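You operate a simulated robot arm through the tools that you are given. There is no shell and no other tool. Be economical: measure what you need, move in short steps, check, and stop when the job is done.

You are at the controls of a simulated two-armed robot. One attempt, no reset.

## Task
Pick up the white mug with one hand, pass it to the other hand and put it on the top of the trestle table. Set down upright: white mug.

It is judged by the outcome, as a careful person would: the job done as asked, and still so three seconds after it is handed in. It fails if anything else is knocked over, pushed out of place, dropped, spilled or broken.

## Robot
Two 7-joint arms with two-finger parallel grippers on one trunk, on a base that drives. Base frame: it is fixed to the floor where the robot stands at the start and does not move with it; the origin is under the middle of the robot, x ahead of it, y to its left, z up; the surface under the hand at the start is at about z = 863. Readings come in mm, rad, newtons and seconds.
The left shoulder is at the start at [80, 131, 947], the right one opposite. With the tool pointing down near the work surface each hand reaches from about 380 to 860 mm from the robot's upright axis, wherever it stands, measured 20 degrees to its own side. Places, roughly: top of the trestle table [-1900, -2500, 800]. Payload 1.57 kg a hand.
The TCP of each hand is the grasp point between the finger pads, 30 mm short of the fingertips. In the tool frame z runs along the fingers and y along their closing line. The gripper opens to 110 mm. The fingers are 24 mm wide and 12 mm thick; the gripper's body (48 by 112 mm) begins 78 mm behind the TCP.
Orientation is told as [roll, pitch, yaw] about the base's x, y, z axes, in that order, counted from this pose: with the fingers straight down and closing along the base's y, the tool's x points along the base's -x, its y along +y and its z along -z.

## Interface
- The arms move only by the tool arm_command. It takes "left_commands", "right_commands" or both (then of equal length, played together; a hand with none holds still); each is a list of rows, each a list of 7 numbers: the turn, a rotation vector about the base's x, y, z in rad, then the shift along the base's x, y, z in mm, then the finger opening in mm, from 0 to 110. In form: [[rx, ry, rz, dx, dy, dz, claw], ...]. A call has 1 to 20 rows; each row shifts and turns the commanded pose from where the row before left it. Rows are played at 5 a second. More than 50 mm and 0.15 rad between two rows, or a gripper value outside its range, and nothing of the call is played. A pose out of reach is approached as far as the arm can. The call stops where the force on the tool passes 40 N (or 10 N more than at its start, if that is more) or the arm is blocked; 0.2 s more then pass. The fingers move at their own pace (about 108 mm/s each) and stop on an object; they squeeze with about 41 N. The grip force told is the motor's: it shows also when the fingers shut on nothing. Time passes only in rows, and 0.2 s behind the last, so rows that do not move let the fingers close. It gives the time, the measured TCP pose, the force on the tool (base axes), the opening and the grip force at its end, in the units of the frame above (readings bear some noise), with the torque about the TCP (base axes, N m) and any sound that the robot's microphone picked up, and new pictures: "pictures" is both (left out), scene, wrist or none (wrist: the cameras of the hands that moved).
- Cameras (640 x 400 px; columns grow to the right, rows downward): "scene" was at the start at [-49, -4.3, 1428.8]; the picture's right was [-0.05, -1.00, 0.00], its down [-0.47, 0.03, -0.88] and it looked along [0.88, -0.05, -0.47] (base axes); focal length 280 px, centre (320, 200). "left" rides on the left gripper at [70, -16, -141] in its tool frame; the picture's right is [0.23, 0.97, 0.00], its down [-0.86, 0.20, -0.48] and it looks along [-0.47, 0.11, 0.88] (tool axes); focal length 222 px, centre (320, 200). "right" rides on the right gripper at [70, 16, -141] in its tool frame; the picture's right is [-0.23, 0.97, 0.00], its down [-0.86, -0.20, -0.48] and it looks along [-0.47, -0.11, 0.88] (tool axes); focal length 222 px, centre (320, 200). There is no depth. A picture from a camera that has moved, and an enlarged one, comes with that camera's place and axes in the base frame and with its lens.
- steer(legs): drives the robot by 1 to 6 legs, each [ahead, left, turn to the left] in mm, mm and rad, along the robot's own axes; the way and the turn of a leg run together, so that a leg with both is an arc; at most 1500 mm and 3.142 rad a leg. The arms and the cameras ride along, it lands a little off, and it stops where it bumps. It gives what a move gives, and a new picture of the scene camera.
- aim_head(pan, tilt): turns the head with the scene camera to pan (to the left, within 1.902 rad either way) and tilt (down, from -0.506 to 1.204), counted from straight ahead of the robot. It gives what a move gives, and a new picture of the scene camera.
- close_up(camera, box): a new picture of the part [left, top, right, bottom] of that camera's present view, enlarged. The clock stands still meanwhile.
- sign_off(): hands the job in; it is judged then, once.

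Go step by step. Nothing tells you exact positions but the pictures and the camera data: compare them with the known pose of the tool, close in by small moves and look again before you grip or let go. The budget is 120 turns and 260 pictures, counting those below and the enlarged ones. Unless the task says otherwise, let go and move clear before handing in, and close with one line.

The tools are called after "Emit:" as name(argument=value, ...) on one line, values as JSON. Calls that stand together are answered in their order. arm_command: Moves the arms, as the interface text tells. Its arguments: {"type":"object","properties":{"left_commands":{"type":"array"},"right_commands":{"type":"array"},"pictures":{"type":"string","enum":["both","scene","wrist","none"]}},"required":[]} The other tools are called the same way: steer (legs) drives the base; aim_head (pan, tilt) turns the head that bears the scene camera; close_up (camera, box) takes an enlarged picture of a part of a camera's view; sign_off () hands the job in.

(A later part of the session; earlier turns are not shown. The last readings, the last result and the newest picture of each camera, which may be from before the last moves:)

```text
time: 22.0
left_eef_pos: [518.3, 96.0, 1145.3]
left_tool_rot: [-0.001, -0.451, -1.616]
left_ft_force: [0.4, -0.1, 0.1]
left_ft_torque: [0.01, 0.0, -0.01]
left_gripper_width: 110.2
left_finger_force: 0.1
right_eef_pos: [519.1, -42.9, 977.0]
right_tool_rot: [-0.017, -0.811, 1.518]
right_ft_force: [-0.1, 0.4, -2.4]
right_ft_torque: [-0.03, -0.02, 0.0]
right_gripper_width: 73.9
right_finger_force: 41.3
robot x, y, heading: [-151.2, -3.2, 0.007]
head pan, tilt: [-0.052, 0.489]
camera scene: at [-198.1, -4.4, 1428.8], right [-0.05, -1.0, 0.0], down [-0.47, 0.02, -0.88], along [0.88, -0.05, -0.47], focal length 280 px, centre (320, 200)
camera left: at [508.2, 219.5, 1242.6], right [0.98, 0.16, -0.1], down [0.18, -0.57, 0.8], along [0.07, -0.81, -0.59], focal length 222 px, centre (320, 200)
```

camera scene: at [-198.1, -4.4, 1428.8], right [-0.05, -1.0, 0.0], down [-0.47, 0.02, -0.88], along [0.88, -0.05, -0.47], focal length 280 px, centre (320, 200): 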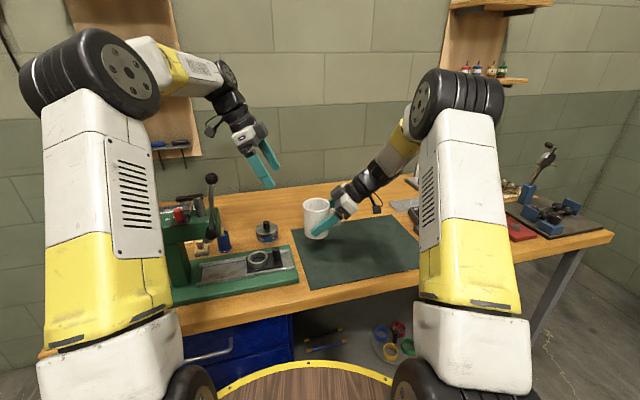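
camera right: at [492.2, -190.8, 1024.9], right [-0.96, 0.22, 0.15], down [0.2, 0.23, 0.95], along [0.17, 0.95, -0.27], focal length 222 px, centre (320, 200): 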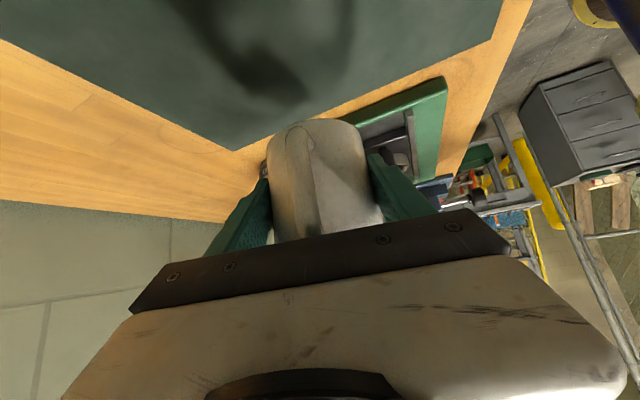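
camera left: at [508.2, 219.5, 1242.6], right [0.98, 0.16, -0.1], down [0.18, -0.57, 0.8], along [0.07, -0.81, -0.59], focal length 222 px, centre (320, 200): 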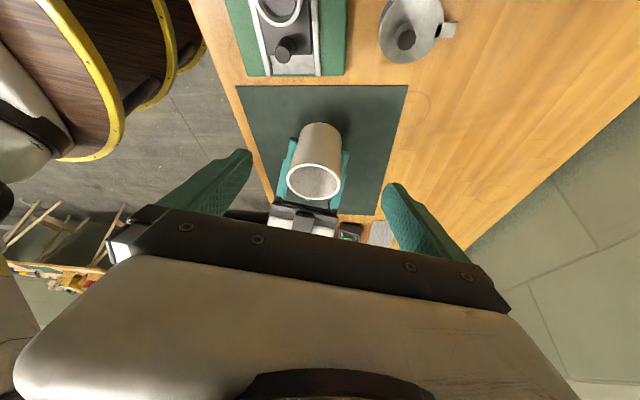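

The left view shows the mug well centred in x. I lean a further 0.15 rad and move to just short of the rim.

Emit:
arm_command(left_commands=[[-0.15, 0.007, 0, 1, -25, -21, 110], [0, 0, 0, 1, -25, -21, 110], [0, 0, 0, 0, -24, -22, 110], [0, 0, 0, 0, 0, 0, 110]])

Emit:
close_up(camera="scene", box=[220, 120, 400, 250])

```text
time: 23.0
left_eef_pos: [519.6, 21.9, 1085.3]
left_tool_rot: [-0.003, -0.6, -1.615]
left_ft_force: [-0.3, 0.0, -1.1]
left_ft_torque: [-0.02, -0.02, -0.01]
left_gripper_width: 110.0
left_finger_force: 0.1
right_eef_pos: [518.5, -42.3, 977.8]
right_tool_rot: [-0.017, -0.809, 1.518]
right_ft_force: [0.3, -0.4, -2.5]
right_ft_torque: [0.0, 0.01, 0.03]
right_gripper_width: 74.0
right_finger_force: 41.5
robot x, y, heading: [-148.3, 1.3, 0.007]
head pan, tilt: [-0.052, 0.489]
camera scene: at [-198.1, -4.4, 1428.8], right [-0.05, -1.0, 0.0], down [-0.47, 0.02, -0.88], along [0.88, -0.05, -0.47], focal length 280 px, centre (320, 200)
camera left: at [510.2, 160.0, 1161.7], right [0.98, 0.14, -0.13], down [0.18, -0.45, 0.88], along [0.07, -0.88, -0.46], focal length 222 px, centre (320, 200)
```

scene: 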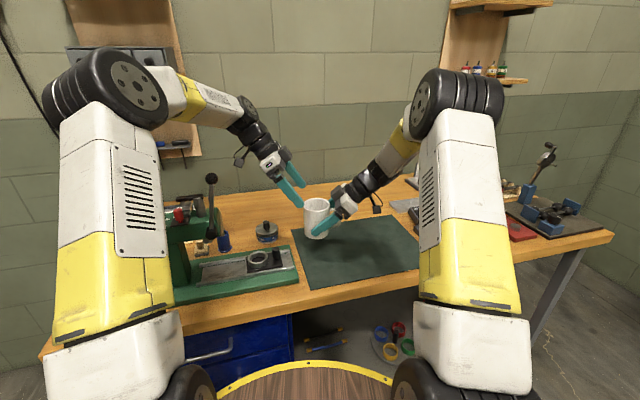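
left: 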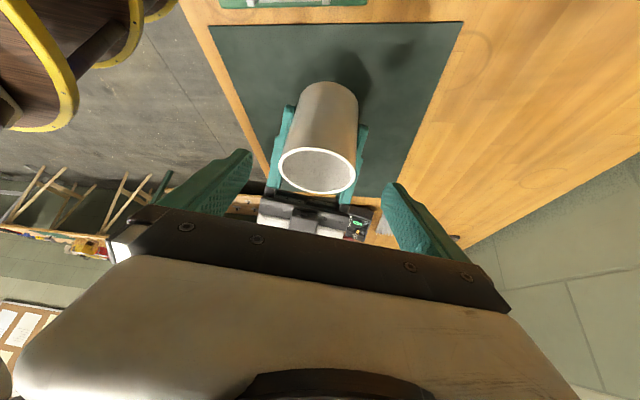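

```text
3.08 times, centred on (310, 185) of scene
camera zoom: at [-198.1, -4.4, 1428.8], right [-0.05, -1.0, 0.0], down [-0.47, 0.02, -0.88], along [0.88, -0.05, -0.47], focal length 863 px, centre (351, 246)
```

zoom: 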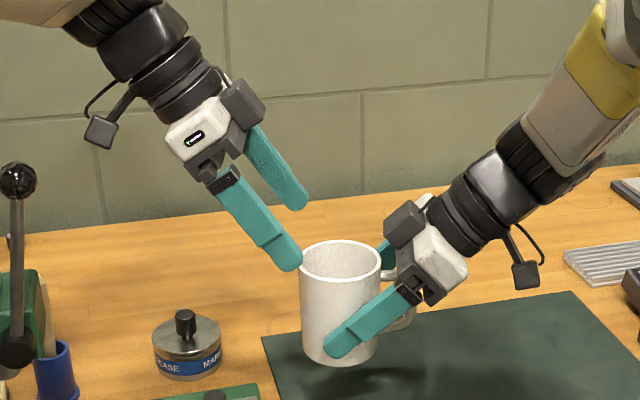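

A clear side view: the mug is upright and the left hand is lined up with clearance to the right hand. I slide it onto the rim area along its finger direction.

Emit:
arm_command(left_commands=[[0, 0, 0, 0, -13, -20, 110], [0, 0, 0, 0, -13, -20, 110], [0, 0, 0, 0, -9, -15, 110], [0, 0, 0, 0, 0, 0, 110]])

Emit:
close_up(camera="scene", box=[260, 150, 380, 250])

```text
time: 24.0
left_eef_pos: [520.7, -12.6, 1029.9]
left_tool_rot: [-0.003, -0.598, -1.614]
left_ft_force: [-0.3, 0.3, 0.5]
left_ft_torque: [0.02, 0.01, 0.01]
left_gripper_width: 109.8
left_finger_force: 0.0
right_eef_pos: [517.8, -42.5, 978.8]
right_tool_rot: [-0.016, -0.81, 1.52]
right_ft_force: [0.2, 0.2, -4.2]
right_ft_torque: [-0.01, 0.04, 0.03]
right_gripper_width: 74.1
right_finger_force: 41.3
robot x, y, heading: [-147.0, 0.2, 0.003]
head pan, tilt: [-0.052, 0.489]
camera scene: at [-198.1, -4.4, 1428.8], right [-0.05, -1.0, 0.0], down [-0.47, 0.02, -0.88], along [0.88, -0.05, -0.47], focal length 280 px, centre (320, 200)
camera left: at [510.9, 125.1, 1106.5], right [0.98, 0.14, -0.13], down [0.18, -0.45, 0.88], along [0.07, -0.88, -0.46], focal length 222 px, centre (320, 200)
```

scene: 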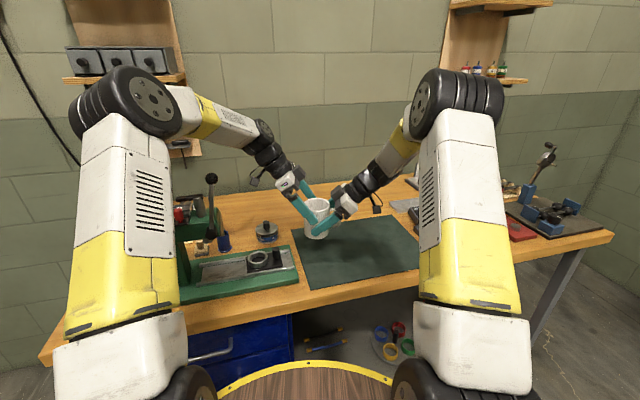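
left: 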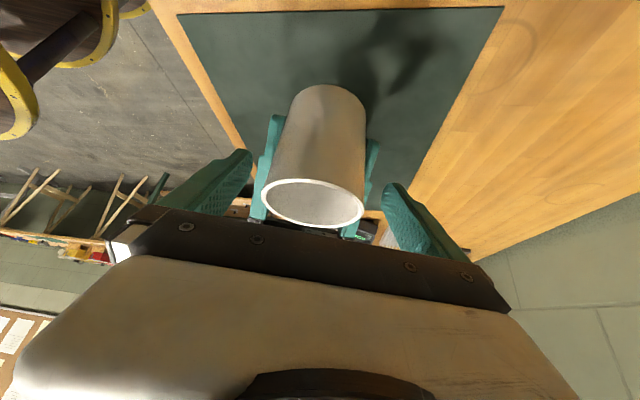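

```text
4.00 times, centred on (320, 200) of scene
camera zoom: at [-198.1, -4.4, 1428.8], right [-0.05, -1.0, 0.0], down [-0.47, 0.02, -0.88], along [0.88, -0.05, -0.47], focal length 1122 px, centre (320, 200)
```

zoom: 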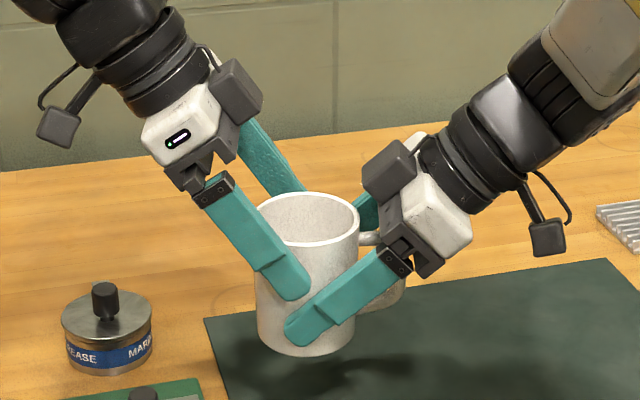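

The pads only just reach the mug's widest line, so I shift the left hand 11 mm further across before closing.

Emit:
arm_command(left_commands=[[0, 0, 0, 0, -6, 0, 110], [0, 0, 0, 0, -6, -1, 110], [0, 0, 0, 0, 0, 0, 110]], pictures="wrist")

Emit:
close_up(camera="scene", box=[260, 150, 380, 250])

```text
time: 24.8
left_eef_pos: [520.9, -25.0, 1026.8]
left_tool_rot: [-0.001, -0.598, -1.614]
left_ft_force: [0.4, -0.6, -0.2]
left_ft_torque: [0.0, 0.0, -0.04]
left_gripper_width: 110.1
left_finger_force: 0.1
right_eef_pos: [517.6, -42.8, 977.7]
right_tool_rot: [-0.016, -0.81, 1.52]
right_ft_force: [0.1, 0.0, -3.0]
right_ft_torque: [-0.02, -0.01, 0.02]
right_gripper_width: 74.0
right_finger_force: 40.9
robot x, y, heading: [-151.5, -1.4, 0.002]
head pan, tilt: [-0.052, 0.489]
camera left: at [511.4, 112.7, 1104.4], right [0.98, 0.14, -0.13], down [0.18, -0.45, 0.88], along [0.07, -0.88, -0.46], focal length 222 px, centre (320, 200)
```

left: 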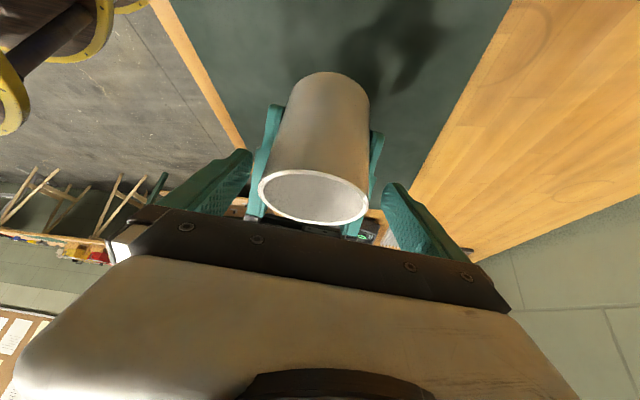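

```text
4.00 times, centred on (320, 200) of scene
camera zoom: at [-198.1, -4.4, 1428.8], right [-0.05, -1.0, 0.0], down [-0.47, 0.02, -0.88], along [0.88, -0.05, -0.47], focal length 1122 px, centre (320, 200)
```

zoom: 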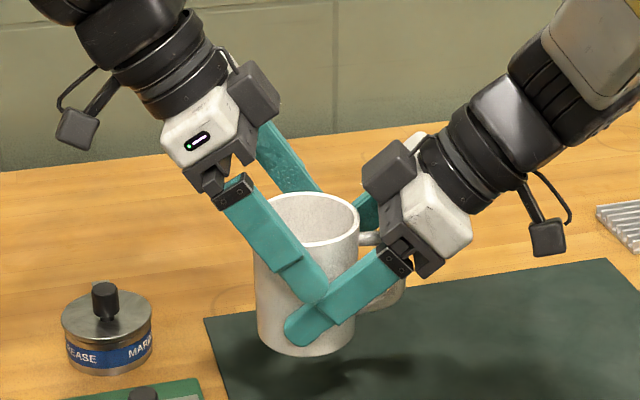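

In the picture the left fingertip would just meet the right finger after closing, so I raise the left hand 8 mm and centre it, then check again.

Emit:
arm_command(left_commands=[[0, 0, 0, -2, 2, 8, 110], [0, 0, 0, 0, 0, 0, 96], [0, 0, 0, 0, 0, 0, 96], [0, 0, 0, 0, 0, 0, 96]], pictures="none")

Emit:
close_up(camera="scene", box=[280, 170, 352, 230])

```text
time: 25.8
left_eef_pos: [519.2, -22.1, 1034.6]
left_tool_rot: [-0.002, -0.597, -1.615]
left_ft_force: [0.1, 0.4, -1.4]
left_ft_torque: [-0.02, 0.02, -0.04]
left_gripper_width: 96.4
left_finger_force: 0.0
right_eef_pos: [518.0, -41.8, 977.8]
right_tool_rot: [-0.015, -0.809, 1.518]
right_ft_force: [-0.1, 0.4, -3.4]
right_ft_torque: [-0.03, -0.02, -0.02]
right_gripper_width: 74.3
right_finger_force: 41.0
robot x, y, heading: [-147.7, -2.2, -0.001]
head pan, tilt: [-0.052, 0.489]
```

```text
6.67 times, centred on (316, 200) of scene
camera zoom: at [-198.1, -4.4, 1428.8], right [-0.05, -1.0, 0.0], down [-0.47, 0.02, -0.88], along [0.88, -0.05, -0.47], focal length 1870 px, centre (347, 200)
```

zoom: 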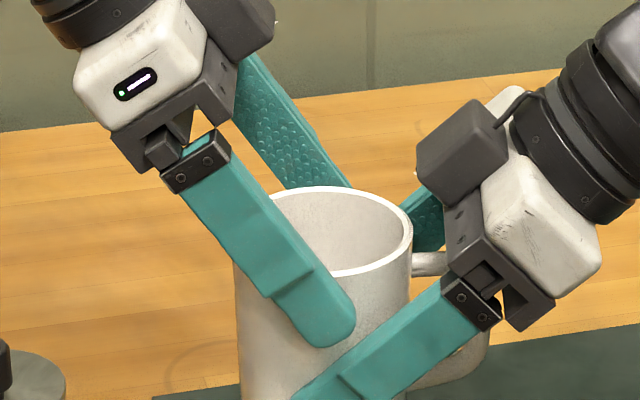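

Clear gap between the fingers now. Closing the left hand on the mug.

Emit:
arm_command(left_commands=[[0, 0, 0, 0, 0, 0, 86], [0, 0, 0, 0, 0, 0, 65], [0, 0, 0, 0, 0, 0, 65], [0, 0, 0, 0, 0, 0, 65], [0, 0, 0, 0, 0, 0, 65]], pictures="wrist")

Emit:
close_up(camera="scene", box=[280, 170, 352, 230])

```text
time: 27.0
left_eef_pos: [519.7, -22.8, 1035.7]
left_tool_rot: [-0.004, -0.598, -1.615]
left_ft_force: [-12.0, 0.4, 2.1]
left_ft_torque: [-0.05, 0.33, -0.3]
left_gripper_width: 75.7
left_finger_force: 41.8
right_eef_pos: [518.0, -42.3, 978.4]
right_tool_rot: [-0.018, -0.809, 1.518]
right_ft_force: [12.6, -0.9, -5.5]
right_ft_torque: [0.09, 0.36, 0.1]
right_gripper_width: 74.2
right_finger_force: 40.5
robot x, y, heading: [-148.2, -2.5, 0.001]
head pan, tilt: [-0.052, 0.489]
camera left: at [509.0, 114.5, 1112.8], right [0.98, 0.14, -0.13], down [0.18, -0.45, 0.88], along [0.07, -0.88, -0.46], focal length 222 px, centre (320, 200)
```

left: 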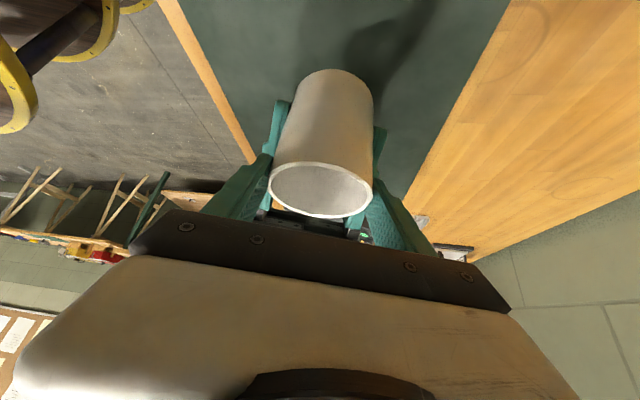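

```text
6.67 times, centred on (316, 200) of scene
camera zoom: at [-198.1, -4.4, 1428.8], right [-0.05, -1.0, 0.0], down [-0.47, 0.02, -0.88], along [0.88, -0.05, -0.47], focal length 1870 px, centre (347, 200)
```

zoom: 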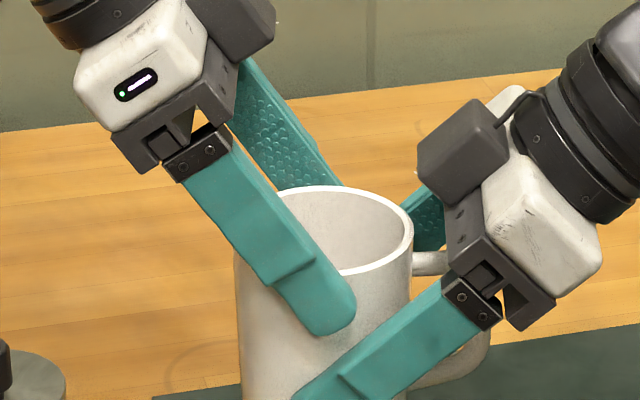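

Both hands grip; a 12 N sideways strain shows the left hand about 2 mm off, so I relax it before letting go with the right.

Emit:
arm_command(left_commands=[[0, 0, 0, -1.5, 0, 0, 65], [0, 0, 0, 0, 0, 0, 65]], pictures="none")

```text
time: 27.6
left_eef_pos: [517.8, -22.1, 1036.2]
left_tool_rot: [-0.001, -0.599, -1.613]
left_ft_force: [-6.4, 2.3, 3.7]
left_ft_torque: [-0.08, 0.81, -0.41]
left_gripper_width: 75.5
left_finger_force: 41.1
right_eef_pos: [518.7, -43.2, 977.4]
right_tool_rot: [-0.014, -0.809, 1.519]
right_ft_force: [6.3, -1.6, -7.2]
right_ft_torque: [0.08, -0.43, 0.29]
right_gripper_width: 74.1
right_finger_force: 41.5
robot x, y, heading: [-151.5, 5.4, -0.001]
head pan, tilt: [-0.052, 0.489]
```

Strain is down. I open the right hand and check the mug stays put.

Emit:
arm_command(right_commands=[[0, 0, 0, 0, 0, 0, 80], [0, 0, 0, 0, 0, 0, 95], [0, 0, 0, 0, 0, 0, 110], [0, 0, 0, 0, 0, 0, 110]], pictures="wrist")

Emit:
close_up(camera="scene", box=[270, 160, 366, 240])

```text
time: 28.6
left_eef_pos: [517.7, -22.9, 1035.7]
left_tool_rot: [-0.003, -0.598, -1.615]
left_ft_force: [-0.7, -0.3, -0.1]
left_ft_torque: [0.06, -0.01, -0.04]
left_gripper_width: 75.7
left_finger_force: 40.3
right_eef_pos: [517.9, -43.1, 978.8]
right_tool_rot: [-0.016, -0.812, 1.517]
right_ft_force: [-0.4, 0.2, 0.2]
right_ft_torque: [-0.01, 0.01, -0.01]
right_gripper_width: 110.2
right_finger_force: 0.0
robot x, y, heading: [-151.1, 2.2, 0.002]
head pan, tilt: [-0.052, 0.489]
camera right: at [492.1, -190.7, 1024.8], right [-0.96, 0.22, 0.15], down [0.2, 0.23, 0.95], along [0.17, 0.95, -0.27], focal length 222 px, centre (320, 200)
```

right: 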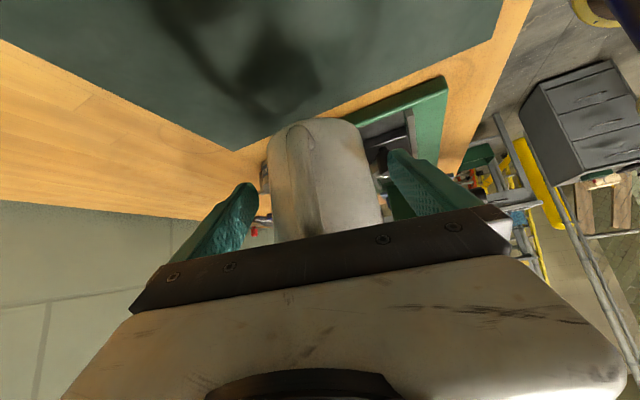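

```text
5.00 times, centred on (318, 200) of scene
camera zoom: at [-198.1, -4.4, 1428.8], right [-0.05, -1.0, 0.0], down [-0.47, 0.02, -0.88], along [0.88, -0.05, -0.47], focal length 1403 px, centre (330, 200)
```

zoom: 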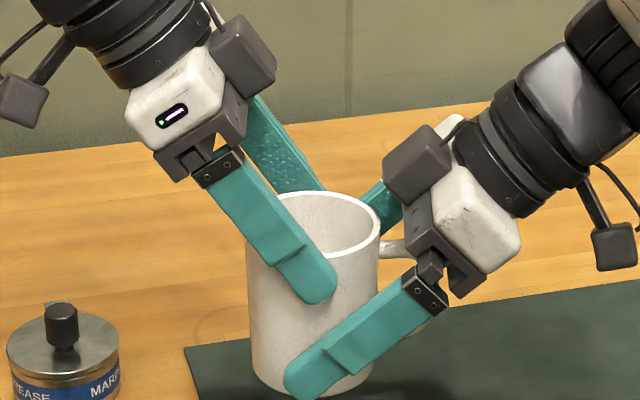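

The mug stays upright in the left hand. I withdraw the right hand along its fingers.

Emit:
arm_command(right_commands=[[0, 0, 0, -1, -18, 17, 110], [0, 0, 0, -1, -25, 24, 110], [0, 0, 0, -1, -29, 27, 110], [0, 0, 0, -1, -29, 27, 110], [0, 0, 0, -1, -29, 27, 110], [0, 0, 0, 0, 0, 0, 110]], pictures="scene")

```text
time: 30.0
left_eef_pos: [519.2, -23.5, 1034.8]
left_tool_rot: [-0.001, -0.6, -1.615]
left_ft_force: [0.5, -1.1, -0.6]
left_ft_torque: [0.05, 0.0, 0.01]
left_gripper_width: 75.7
left_finger_force: 41.2
right_eef_pos: [512.5, -172.3, 1099.4]
right_tool_rot: [-0.015, -0.809, 1.52]
right_ft_force: [-0.2, -0.6, 1.0]
right_ft_torque: [0.01, 0.01, -0.04]
right_gripper_width: 110.0
right_finger_force: 0.1
robot x, y, heading: [-150.3, 0.2, 0.004]
head pan, tilt: [-0.052, 0.489]
camera scene: at [-198.1, -4.4, 1428.8], right [-0.05, -1.0, 0.0], down [-0.47, 0.02, -0.88], along [0.88, -0.05, -0.47], focal length 280 px, centre (320, 200)
```

scene: 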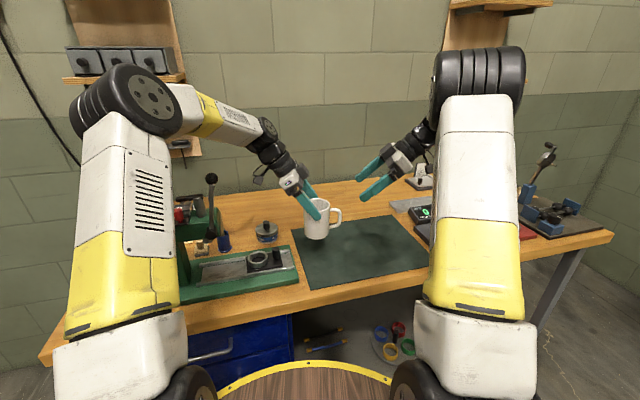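

Handover done. I lift and draw both hands in a bit for driving, then look round towards the trestle table.

Emit:
arm_command(left_commands=[[0, 0, 0, -10, 0, 25, 65], [0, 0, 0, -20, 5, 25, 65], [0, 0, 0, -25, 5, 25, 65], [0, 0, 0, -25, 5, 25, 65], [0, 0, 0, -20, 5, 0, 65], [0, 0, 0, 0, 0, 0, 65]], right_commands=[[0, 0, 0, -10, -10, 10, 110], [0, 0, 0, -20, -10, 10, 110], [0, 0, 0, -20, -10, 10, 110], [0, 0, 0, -20, -10, 10, 110], [0, 0, 0, -20, -10, 0, 110], [0, 0, 0, 0, 0, 0, 110]], pictures="scene")

Emit:
aim_head(pan=-1.9, tilt=0.3)

Emit:
aim_head(pan=1.9, tilt=0.4)

```text
time: 31.4
left_eef_pos: [417.5, -2.7, 1134.5]
left_tool_rot: [-0.003, -0.6, -1.614]
left_ft_force: [-0.3, -0.3, -2.8]
left_ft_torque: [0.04, 0.02, -0.01]
left_gripper_width: 75.5
left_finger_force: 41.2
right_eef_pos: [423.2, -221.6, 1139.4]
right_tool_rot: [-0.014, -0.81, 1.52]
right_ft_force: [0.5, -0.4, -0.8]
right_ft_torque: [0.0, 0.01, -0.01]
right_gripper_width: 110.3
right_finger_force: 0.1
robot x, y, heading: [-150.3, 1.6, 0.005]
head pan, tilt: [-0.052, 0.489]
camera scene: at [-198.2, -4.4, 1428.8], right [-0.05, -1.0, 0.0], down [-0.47, 0.02, -0.88], along [0.88, -0.05, -0.47], focal length 280 px, centre (320, 200)
```

scene: 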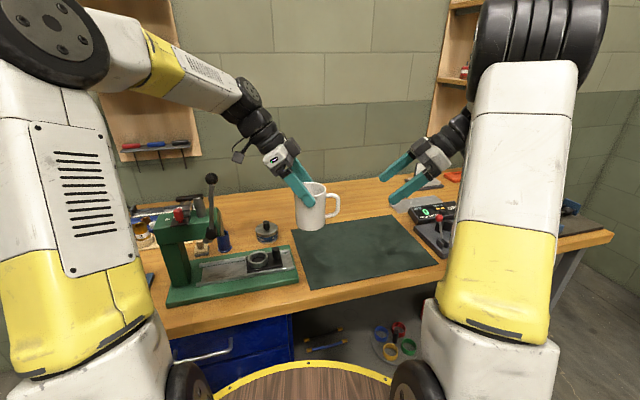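

```text
time: 33.2
left_eef_pos: [417.4, -3.4, 1135.0]
left_tool_rot: [-0.002, -0.598, -1.615]
left_ft_force: [-0.7, 0.1, -3.3]
left_ft_torque: [0.01, -0.03, 0.0]
left_gripper_width: 75.7
left_finger_force: 40.9
right_eef_pos: [424.3, -222.1, 1139.6]
right_tool_rot: [-0.015, -0.809, 1.518]
right_ft_force: [-0.4, -0.1, -0.8]
right_ft_torque: [0.01, 0.0, 0.01]
right_gripper_width: 109.7
right_finger_force: 0.1
robot x, y, heading: [-150.1, -0.0, 0.002]
head pan, tilt: [-1.901, 0.3]
camera scene: at [-319.3, -88.0, 1446.4], right [-0.95, 0.32, 0.0], down [0.09, 0.28, -0.96], along [-0.31, -0.9, -0.3], focal length 280 px, centre (320, 200)
```

scene: 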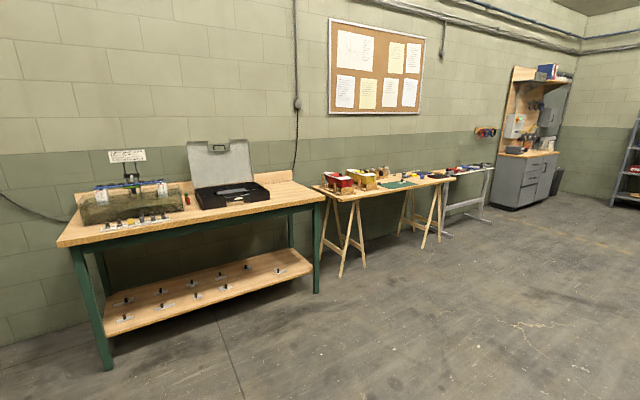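

```text
time: 36.3
left_eef_pos: [417.9, -4.0, 1135.2]
left_tool_rot: [-0.001, -0.6, -1.613]
left_ft_force: [0.1, 0.9, -3.6]
left_ft_torque: [0.05, 0.0, -0.03]
left_gripper_width: 75.7
left_finger_force: 40.6
right_eef_pos: [423.5, -220.9, 1139.7]
right_tool_rot: [-0.016, -0.809, 1.518]
right_ft_force: [0.6, 0.1, -0.3]
right_ft_torque: [0.0, 0.0, 0.03]
right_gripper_width: 110.0
right_finger_force: 0.1
robot x, y, heading: [-154.0, -0.2, 0.004]
head pan, tilt: [1.901, 0.4]
camera scene: at [-319.2, 88.0, 1437.1], right [0.95, 0.32, 0.0], down [0.13, -0.37, -0.92], along [-0.3, 0.87, -0.39], focal length 280 px, centre (320, 200)
```

scene: 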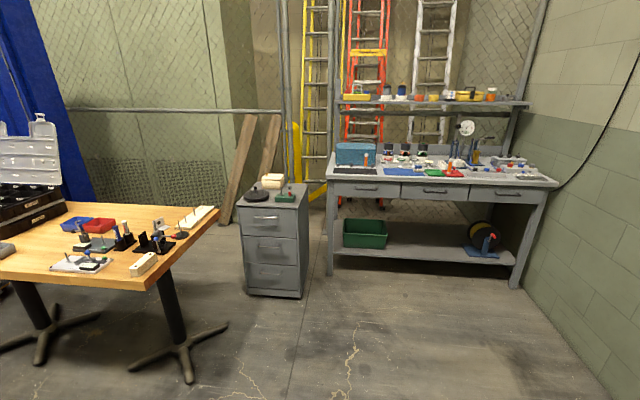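

The trestle table stands along the right wall behind me, with items on it. I take a closer look at it.

Emit:
aim_head(pan=-1.9, tilt=0.3)

Emit:
close_up(camera="scene", box=[300, 130, 500, 280])

```text
time: 39.5
left_eef_pos: [417.6, -3.5, 1135.7]
left_tool_rot: [-0.001, -0.6, -1.614]
left_ft_force: [-0.5, -0.2, -3.5]
left_ft_torque: [0.04, 0.01, 0.01]
left_gripper_width: 75.6
left_finger_force: 41.1
right_eef_pos: [424.6, -220.7, 1140.8]
right_tool_rot: [-0.016, -0.81, 1.518]
right_ft_force: [0.1, 0.3, 0.1]
right_ft_torque: [-0.01, -0.01, 0.02]
right_gripper_width: 110.3
right_finger_force: 0.0
robot x, y, heading: [-147.4, -1.6, 0.006]
head pan, tilt: [-1.901, 0.3]
camera scene: at [-319.3, -88.0, 1446.4], right [-0.95, 0.32, 0.0], down [0.1, 0.28, -0.96], along [-0.31, -0.9, -0.3], focal length 280 px, centre (320, 200)
```

scene: 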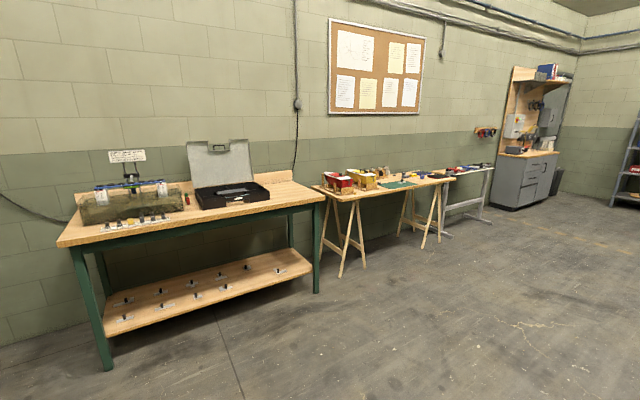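

```text
2.67 times, centred on (400, 205) of scene
camera zoom: at [-319.3, -88.0, 1446.4], right [-0.95, 0.32, 0.0], down [0.1, 0.28, -0.96], along [-0.31, -0.9, -0.3], focal length 748 px, centre (107, 187)
```

zoom: 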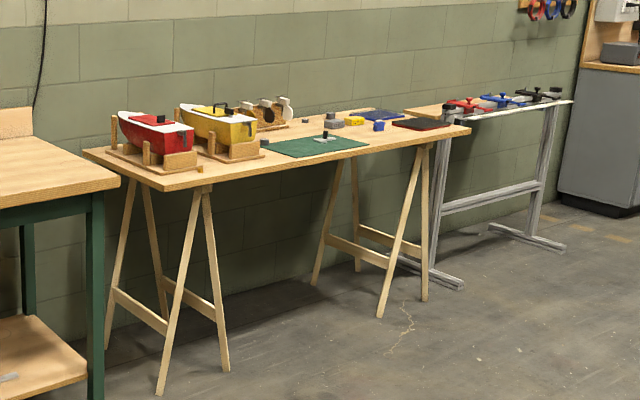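

The right part of the trestle table, to the right of the green mat, has free wood. I back off from the bench, turn and drive across the open floor.

Emit:
aim_head(pan=0, tilt=0.45)

Emit:
steer(legs=[[-350, 0, 0], [0, 0, -1.2], [0, 0, -1.15]])

```text
time: 41.3
left_eef_pos: [417.2, -3.0, 1133.7]
left_tool_rot: [-0.002, -0.599, -1.615]
left_ft_force: [0.5, -0.6, -3.0]
left_ft_torque: [0.02, -0.03, 0.01]
left_gripper_width: 75.7
left_finger_force: 41.3
right_eef_pos: [423.4, -221.1, 1141.7]
right_tool_rot: [-0.015, -0.809, 1.517]
right_ft_force: [-0.2, 0.4, -0.1]
right_ft_torque: [0.01, -0.01, -0.03]
right_gripper_width: 110.0
right_finger_force: 0.1
robot x, y, heading: [-150.0, 0.6, -0.0]
head pan, tilt: [0.0, 0.45]
camera scene: at [-197.3, 0.4, 1432.4], right [0.0, -1.0, 0.0], down [-0.44, 0.0, -0.9], along [0.9, 0.0, -0.44], focal length 280 px, centre (320, 200)
```

scene: 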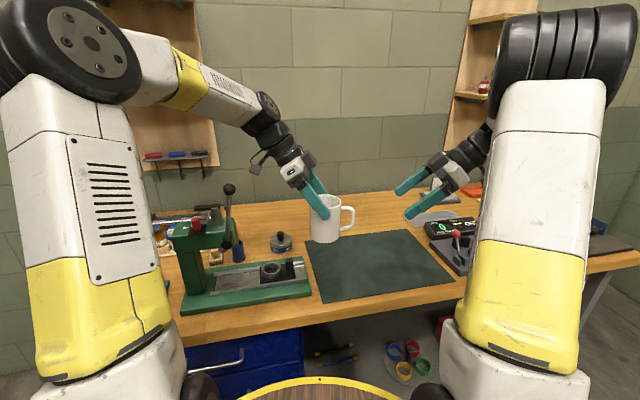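

```text
time: 49.5
left_eef_pos: [-901.9, -393.5, 1135.7]
left_tool_rot: [-0.004, -0.598, 2.302]
left_ft_force: [0.4, -0.4, -3.8]
left_ft_torque: [-0.01, -0.07, -0.03]
left_gripper_width: 76.1
left_finger_force: 41.1
right_eef_pos: [-1056.4, -243.2, 1139.4]
right_tool_rot: [-0.015, -0.81, -0.847]
right_ft_force: [0.1, -0.3, 0.3]
right_ft_torque: [-0.01, -0.01, 0.04]
right_gripper_width: 110.2
right_finger_force: 0.0
robot x, y, heading: [-493.1, 1.0, -2.37]
head pan, tilt: [0.0, 0.45]
camera scene: at [-460.3, 34.6, 1432.4], right [-0.7, 0.71, 0.0], down [0.31, 0.31, -0.9], along [-0.64, -0.63, -0.44], focal length 280 px, centre (320, 200)
```

scene: 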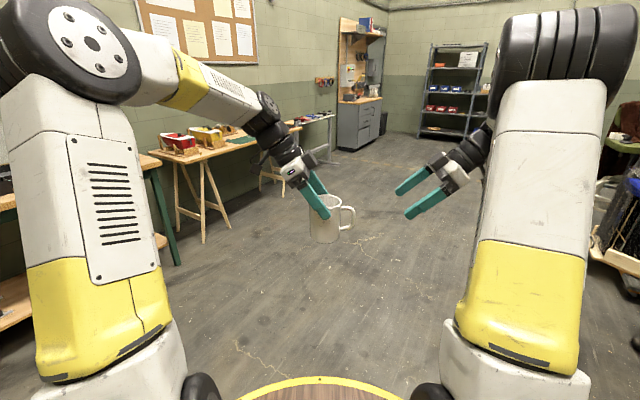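

The floor ahead is clear. I drive 1400 mm, then turn to face the table.

Emit:
steer(legs=[[1400, 0, 0], [0, 0, 0.8]])

```text
time: 58.6
left_eef_pos: [-1520.6, -1542.0, 1135.0]
left_tool_rot: [-0.001, -0.598, 3.085]
left_ft_force: [-0.6, -0.6, -2.8]
left_ft_torque: [-0.03, -0.01, -0.01]
left_gripper_width: 75.3
left_finger_force: 40.5
right_eef_pos: [-1738.6, -1544.7, 1140.4]
right_tool_rot: [-0.017, -0.81, -0.065]
right_ft_force: [-0.1, -0.2, -0.9]
right_ft_torque: [0.0, -0.08, -0.02]
right_gripper_width: 110.1
right_finger_force: 0.2
robot x, y, heading: [-1510.5, -975.2, -1.581]
head pan, tilt: [0.0, 0.45]
camera scene: at [-1509.9, -926.8, 1432.4], right [-1.0, 0.01, 0.0], down [0.01, 0.44, -0.9], along [-0.01, -0.9, -0.44], focal length 280 px, centre (320, 200)
```

scene: 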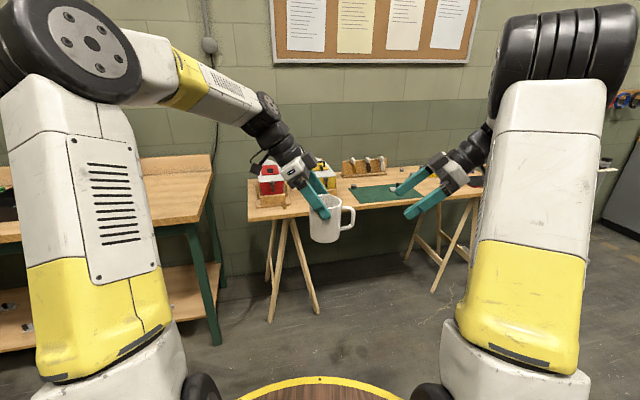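

The table is turned by about 15° to the room axes. I go sideways to its right part and square up to it, stopping short to look.

Emit:
steer(legs=[[0, -740, 0], [350, 0, 0], [0, 0, 0.27]])

Emit:
aim_head(pan=0, tilt=0.6)

```text
time: 65.4
left_eef_pos: [-2128.2, -1864.8, 1134.5]
left_tool_rot: [-0.004, -0.598, -2.932]
left_ft_force: [-0.1, 0.8, -2.7]
left_ft_torque: [-0.02, -0.07, -0.04]
left_gripper_width: 75.5
left_finger_force: 41.4
right_eef_pos: [-2336.8, -1924.2, 1139.9]
right_tool_rot: [-0.015, -0.81, 0.201]
right_ft_force: [-0.4, -0.1, 0.4]
right_ft_torque: [0.04, -0.01, -0.04]
right_gripper_width: 109.9
right_finger_force: 0.1
robot x, y, heading: [-2266.6, -1317.0, -1.315]
head pan, tilt: [0.0, 0.45]
camera scene: at [-2278.7, -1267.7, 1432.4], right [-0.97, -0.25, 0.0], down [-0.11, 0.42, -0.9], along [0.23, -0.87, -0.44], focal length 280 px, centre (320, 200)
```

scene: 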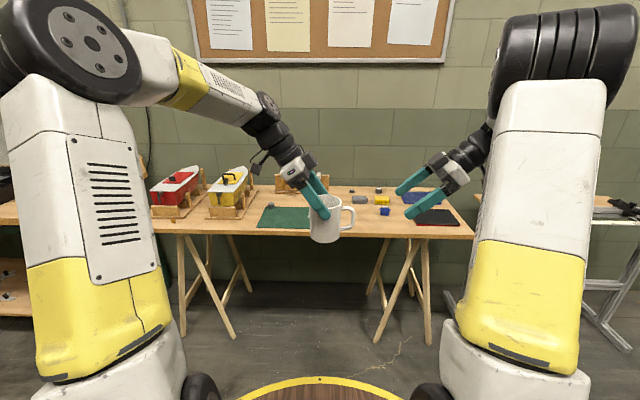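

```text
time: 66.1
left_eef_pos: [-2127.5, -1863.9, 1134.7]
left_tool_rot: [-0.002, -0.598, -2.933]
left_ft_force: [0.3, 0.3, -2.7]
left_ft_torque: [0.01, -0.01, -0.02]
left_gripper_width: 75.8
left_finger_force: 41.8
right_eef_pos: [-2337.0, -1925.0, 1141.3]
right_tool_rot: [-0.016, -0.809, 0.203]
right_ft_force: [0.1, 0.0, -0.2]
right_ft_torque: [0.06, -0.04, -0.04]
right_gripper_width: 109.8
right_finger_force: 0.0
robot x, y, heading: [-2266.7, -1316.2, -1.317]
head pan, tilt: [0.0, 0.6]
camera scene: at [-2279.6, -1264.3, 1418.9], right [-0.97, -0.25, 0.0], down [-0.14, 0.55, -0.83], along [0.21, -0.8, -0.56], focal length 280 px, centre (320, 200)
```

scene: 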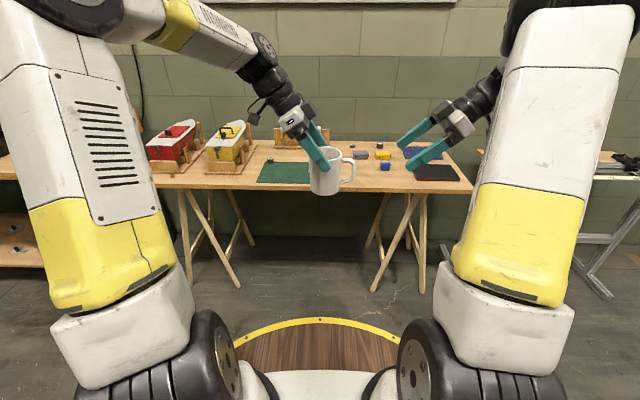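

I'm squared up to the table. The free patch lies about 1020 mm ahead and 190 mm to the right, between the green mat and the dark tray, so I drive to bring it under the left hand.

Emit:
steer(legs=[[0, -180, 0], [360, 0, 0]])

Emit:
aim_head(pan=0, tilt=0.75)

```text
time: 69.6
left_eef_pos: [-2218.2, -2258.7, 1134.5]
left_tool_rot: [-0.003, -0.599, -2.936]
left_ft_force: [-0.7, 0.3, -2.7]
left_ft_torque: [0.0, -0.05, -0.03]
left_gripper_width: 75.8
left_finger_force: 41.0
right_eef_pos: [-2425.6, -2318.0, 1139.0]
right_tool_rot: [-0.018, -0.811, 0.2]
right_ft_force: [0.0, 0.6, -0.5]
right_ft_torque: [-0.01, 0.01, 0.01]
right_gripper_width: 110.0
right_finger_force: 0.1
robot x, y, heading: [-2358.1, -1709.0, -1.322]
head pan, tilt: [0.0, 0.6]
camera scene: at [-2366.1, -1658.2, 1418.8], right [-0.97, -0.25, 0.0], down [-0.14, 0.55, -0.82], along [0.2, -0.8, -0.57], focal length 280 px, centre (320, 200)
```

scene: 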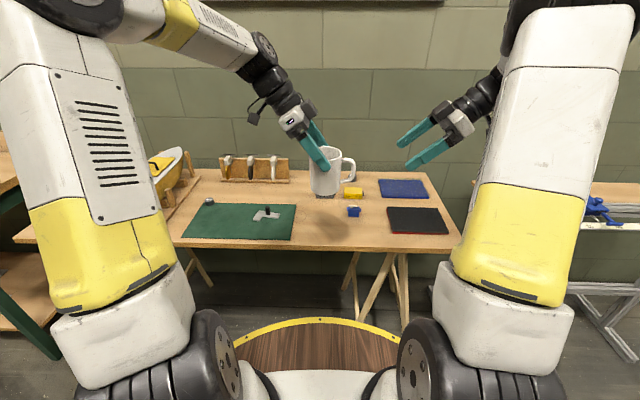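

```text
time: 70.3
left_eef_pos: [-2215.2, -2258.6, 1134.6]
left_tool_rot: [-0.001, -0.598, -2.935]
left_ft_force: [-0.8, 1.2, -3.0]
left_ft_torque: [-0.01, -0.02, 0.01]
left_gripper_width: 75.4
left_finger_force: 40.8
right_eef_pos: [-2426.2, -2318.3, 1140.5]
right_tool_rot: [-0.015, -0.81, 0.199]
right_ft_force: [0.2, 0.3, -0.8]
right_ft_torque: [0.03, 0.05, 0.03]
right_gripper_width: 110.2
right_finger_force: 0.0
robot x, y, heading: [-2349.2, -1713.7, -1.321]
head pan, tilt: [0.0, 0.75]
camera scene: at [-2367.4, -1652.9, 1406.0], right [-0.97, -0.25, 0.0], down [-0.17, 0.66, -0.73], along [0.18, -0.71, -0.68], focal length 280 px, centre (320, 200)
```

scene: 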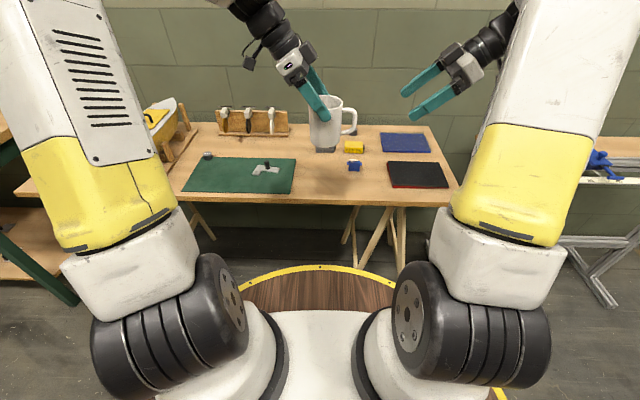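

The free patch centres near (-2235, -2390), at least 100 mm from the other things. I carry the mug forward over it and down part of the way.

Emit:
arm_command(left_commands=[[0, 0, 0, -1, -30, 0, 65], [0, 0, 0, -2, -35, 0, 65], [0, 0, 0, -2, -35, 0, 65], [0, 0, 0, -1, -29, -20, 65], [0, 0, 0, 0, 0, -40, 65], [0, 0, 0, 0, 0, -40, 65], [0, 0, 0, 0, 0, -40, 65], [0, 0, 0, 0, 0, -20, 65], [0, 0, 0, 0, 0, 0, 65]])

Emit:
close_up(camera="scene", box=[260, 90, 400, 220])

```text
time: 72.3
left_eef_pos: [-2221.6, -2389.1, 975.9]
left_tool_rot: [-0.003, -0.597, -2.936]
left_ft_force: [-1.0, -0.7, -3.4]
left_ft_torque: [0.01, -0.06, -0.01]
left_gripper_width: 75.6
left_finger_force: 40.5
right_eef_pos: [-2425.7, -2318.7, 1139.9]
right_tool_rot: [-0.015, -0.81, 0.199]
right_ft_force: [-0.4, 0.5, 0.5]
right_ft_torque: [0.01, -0.03, -0.02]
right_gripper_width: 110.0
right_finger_force: 0.1
robot x, y, heading: [-2352.7, -1705.6, -1.318]
head pan, tilt: [0.0, 0.75]
camera scene: at [-2367.5, -1653.0, 1406.0], right [-0.97, -0.25, 0.0], down [-0.17, 0.66, -0.73], along [0.18, -0.71, -0.68], focal length 280 px, centre (320, 200)
camera left: at [-2090.4, -2344.4, 1052.7], right [0.38, -0.92, -0.13], down [-0.39, -0.29, 0.88], along [-0.84, -0.28, -0.46], focal length 222 px, centre (320, 200)
```

scene: 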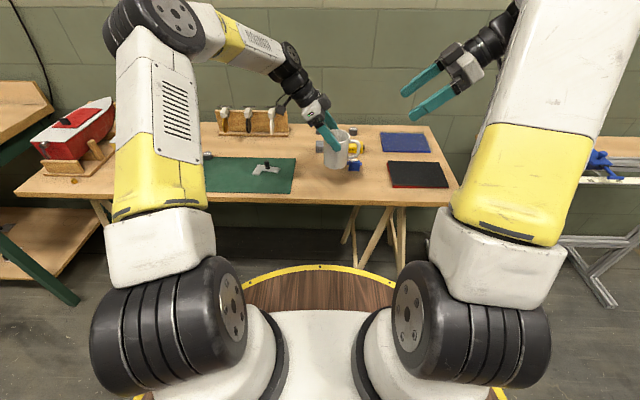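
left: 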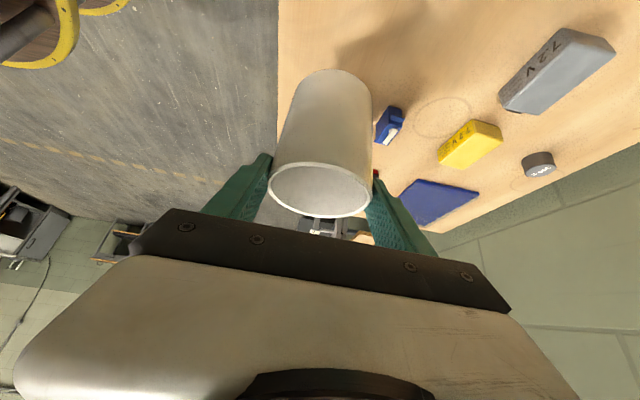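

```text
3.08 times, centred on (330, 155) of scene
camera zoom: at [-2367.5, -1653.0, 1406.0], right [-0.97, -0.25, 0.0], down [-0.17, 0.66, -0.73], along [0.18, -0.71, -0.68], focal length 863 px, centre (289, 338)
```

zoom: 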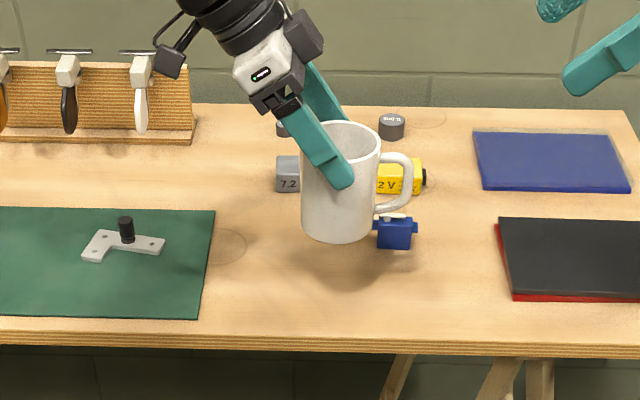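

The descent is clean. I shift about 20 mm away from the small blue part for more room and go lower.

Emit:
arm_command(left_commands=[[0, 0, 0, 11, 19, 0, 65], [0, 0, 0, 0, 0, -25, 65], [0, 0, 0, 0, 0, -25, 65], [0, 0, 0, 0, 0, 0, 65]], pictures="wrist")

Emit:
close_up(camera="scene", box=[280, 120, 390, 220])

```text
time: 73.3
left_eef_pos: [-2212.9, -2369.7, 927.0]
left_tool_rot: [0.0, -0.595, -2.934]
left_ft_force: [-0.4, 0.0, -3.1]
left_ft_torque: [0.0, -0.02, 0.02]
left_gripper_width: 75.5
left_finger_force: 40.9
right_eef_pos: [-2425.0, -2318.8, 1140.0]
right_tool_rot: [-0.015, -0.811, 0.199]
right_ft_force: [0.9, 0.4, 0.1]
right_ft_torque: [-0.02, 0.01, 0.02]
right_gripper_width: 109.9
right_finger_force: 0.0
robot x, y, heading: [-2352.8, -1710.7, -1.321]
head pan, tilt: [0.0, 0.75]
camera left: at [-2080.2, -2325.7, 1003.6], right [0.38, -0.92, -0.13], down [-0.39, -0.29, 0.88], along [-0.84, -0.28, -0.46], focal length 222 px, centre (320, 200)
```

left: 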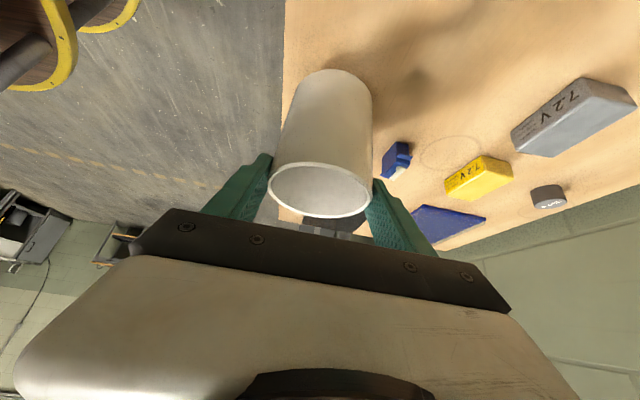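

```text
4.00 times, centred on (335, 170) of scene
camera zoom: at [-2367.5, -1652.9, 1406.0], right [-0.97, -0.25, 0.0], down [-0.17, 0.66, -0.73], along [0.18, -0.71, -0.68], focal length 1122 px, centre (260, 320)
```

zoom: 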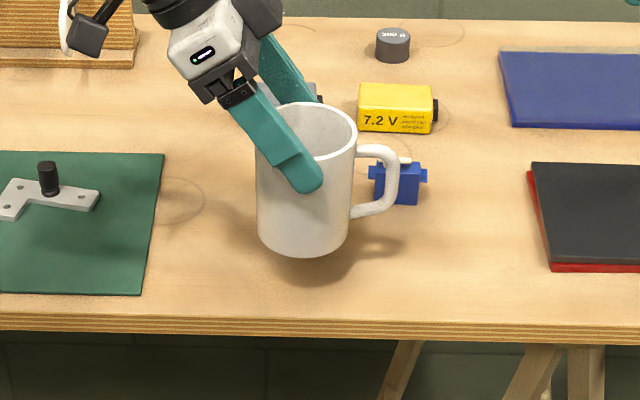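

Good spot with clear space around it. I go down slowly, first to just above the top.

Emit:
arm_command(left_commands=[[0, 0, 0, 0, 0, -10, 65], [0, 0, 0, 0, 0, -8, 65], [0, 0, 0, 0, 0, -2, 65], [0, 0, 0, 0, 0, -2, 65], [0, 0, 0, 0, 0, 0, 65]], pictures="none")

Emit:
close_up(camera="scene", box=[300, 130, 380, 200])

```text
time: 74.5
left_eef_pos: [-2210.8, -2369.0, 903.5]
left_tool_rot: [-0.001, -0.598, -2.936]
left_ft_force: [-0.2, -0.3, -2.2]
left_ft_torque: [0.04, -0.01, 0.01]
left_gripper_width: 75.6
left_finger_force: 41.2
right_eef_pos: [-2425.4, -2318.3, 1139.9]
right_tool_rot: [-0.016, -0.81, 0.199]
right_ft_force: [0.0, 0.2, -0.4]
right_ft_torque: [0.02, 0.0, -0.02]
right_gripper_width: 110.0
right_finger_force: 0.0
robot x, y, heading: [-2355.8, -1708.1, -1.32]
head pan, tilt: [0.0, 0.75]
```

```text
5.71 times, centred on (340, 165) of scene
camera zoom: at [-2367.4, -1653.0, 1406.0], right [-0.97, -0.25, 0.0], down [-0.17, 0.66, -0.73], along [0.18, -0.71, -0.68], focal length 1603 px, centre (206, 400)
```

zoom: 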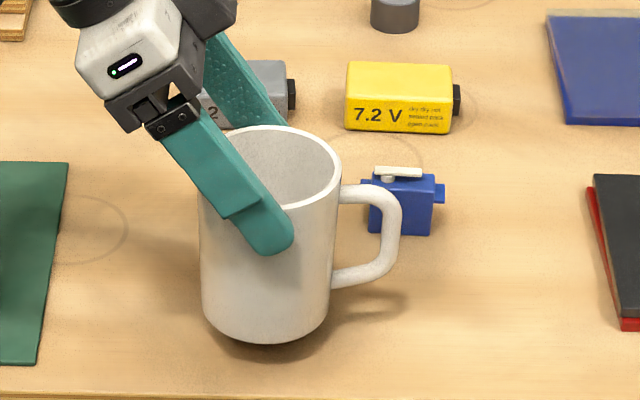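

Still a few millimetres above the top, with the shadow just under the base. I lower in 1.5 mm steps and watch the force.

Emit:
arm_command(left_commands=[[0, 0, 0, 0, 0, -1.5, 65], [0, 0, 0, 0, 0, -1.5, 65], [0, 0, 0, 0, 0, 0, 65]], pictures="none")

Emit:
arm_command(left_commands=[[0, 0, 0, 0, 0, -1.5, 65], [0, 0, 0, 0, 0, 0, 65]], pictures="none")

```text
time: 75.3
left_eef_pos: [-2210.5, -2368.3, 900.3]
left_tool_rot: [-0.003, -0.597, -2.936]
left_ft_force: [-0.1, 0.7, -3.1]
left_ft_torque: [0.0, -0.05, 0.01]
left_gripper_width: 75.6
left_finger_force: 40.8
right_eef_pos: [-2426.3, -2318.4, 1140.7]
right_tool_rot: [-0.016, -0.81, 0.198]
right_ft_force: [0.4, 0.1, 0.2]
right_ft_torque: [0.01, -0.01, -0.02]
right_gripper_width: 110.0
right_finger_force: 0.1
robot x, y, heading: [-2352.4, -1705.7, -1.323]
head pan, tilt: [0.0, 0.75]
```

```text
time: 75.9
left_eef_pos: [-2212.4, -2368.6, 898.8]
left_tool_rot: [-0.002, -0.599, -2.935]
left_ft_force: [0.2, -0.3, -3.2]
left_ft_torque: [0.05, -0.04, 0.0]
left_gripper_width: 75.6
left_finger_force: 40.5
right_eef_pos: [-2425.6, -2319.0, 1139.8]
right_tool_rot: [-0.017, -0.812, 0.199]
right_ft_force: [0.8, 0.7, 0.1]
right_ft_torque: [-0.01, -0.02, -0.02]
right_gripper_width: 110.0
right_finger_force: 0.1
robot x, y, heading: [-2350.0, -1705.3, -1.32]
head pan, tilt: [0.0, 0.75]
```

Emit:
arm_command(left_commands=[[0, 0, 0, 0, 0, -1.5, 65], [0, 0, 0, 0, 0, 0, 65]], pictures="none")

Emit:
arm_command(left_commands=[[0, 0, 0, 0, 0, -1.5, 65], [0, 0, 0, 0, 0, 0, 65]], pictures="none")

Emit:
close_up(camera="scene", box=[300, 130, 380, 200])

```text
time: 76.5
left_eef_pos: [-2209.8, -2368.4, 896.3]
left_tool_rot: [-0.002, -0.598, -2.936]
left_ft_force: [0.5, 0.2, -2.6]
left_ft_torque: [0.0, -0.04, 0.03]
left_gripper_width: 75.7
left_finger_force: 41.0
right_eef_pos: [-2426.0, -2317.7, 1139.7]
right_tool_rot: [-0.014, -0.808, 0.198]
right_ft_force: [-0.4, 0.3, 0.1]
right_ft_torque: [-0.01, 0.03, 0.02]
right_gripper_width: 109.7
right_finger_force: 0.1
robot x, y, heading: [-2351.9, -1710.4, -1.316]
head pan, tilt: [0.0, 0.75]
```

```text
time: 77.1
left_eef_pos: [-2209.9, -2369.1, 894.8]
left_tool_rot: [-0.002, -0.596, -2.935]
left_ft_force: [0.1, 0.2, -2.5]
left_ft_torque: [0.0, -0.01, 0.01]
left_gripper_width: 75.7
left_finger_force: 41.3
right_eef_pos: [-2425.0, -2318.7, 1139.9]
right_tool_rot: [-0.016, -0.809, 0.2]
right_ft_force: [-0.4, -0.2, -0.3]
right_ft_torque: [0.0, 0.01, -0.05]
right_gripper_width: 110.0
right_finger_force: 0.1
robot x, y, heading: [-2352.4, -1707.1, -1.32]
head pan, tilt: [0.0, 0.75]
```

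```text
5.71 times, centred on (340, 165) of scene
camera zoom: at [-2367.4, -1653.0, 1406.0], right [-0.97, -0.25, 0.0], down [-0.17, 0.66, -0.73], along [0.18, -0.71, -0.68], focal length 1603 px, centre (206, 400)
```

zoom: 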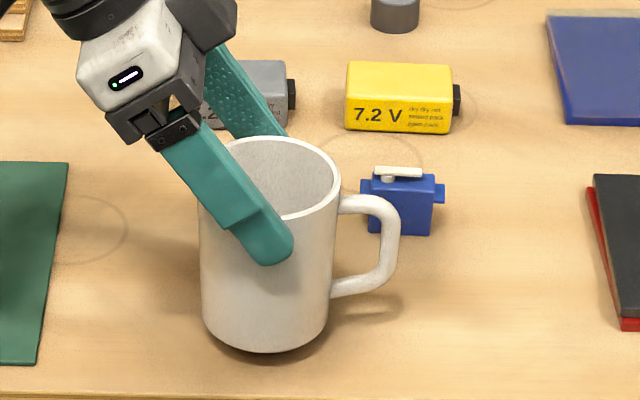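

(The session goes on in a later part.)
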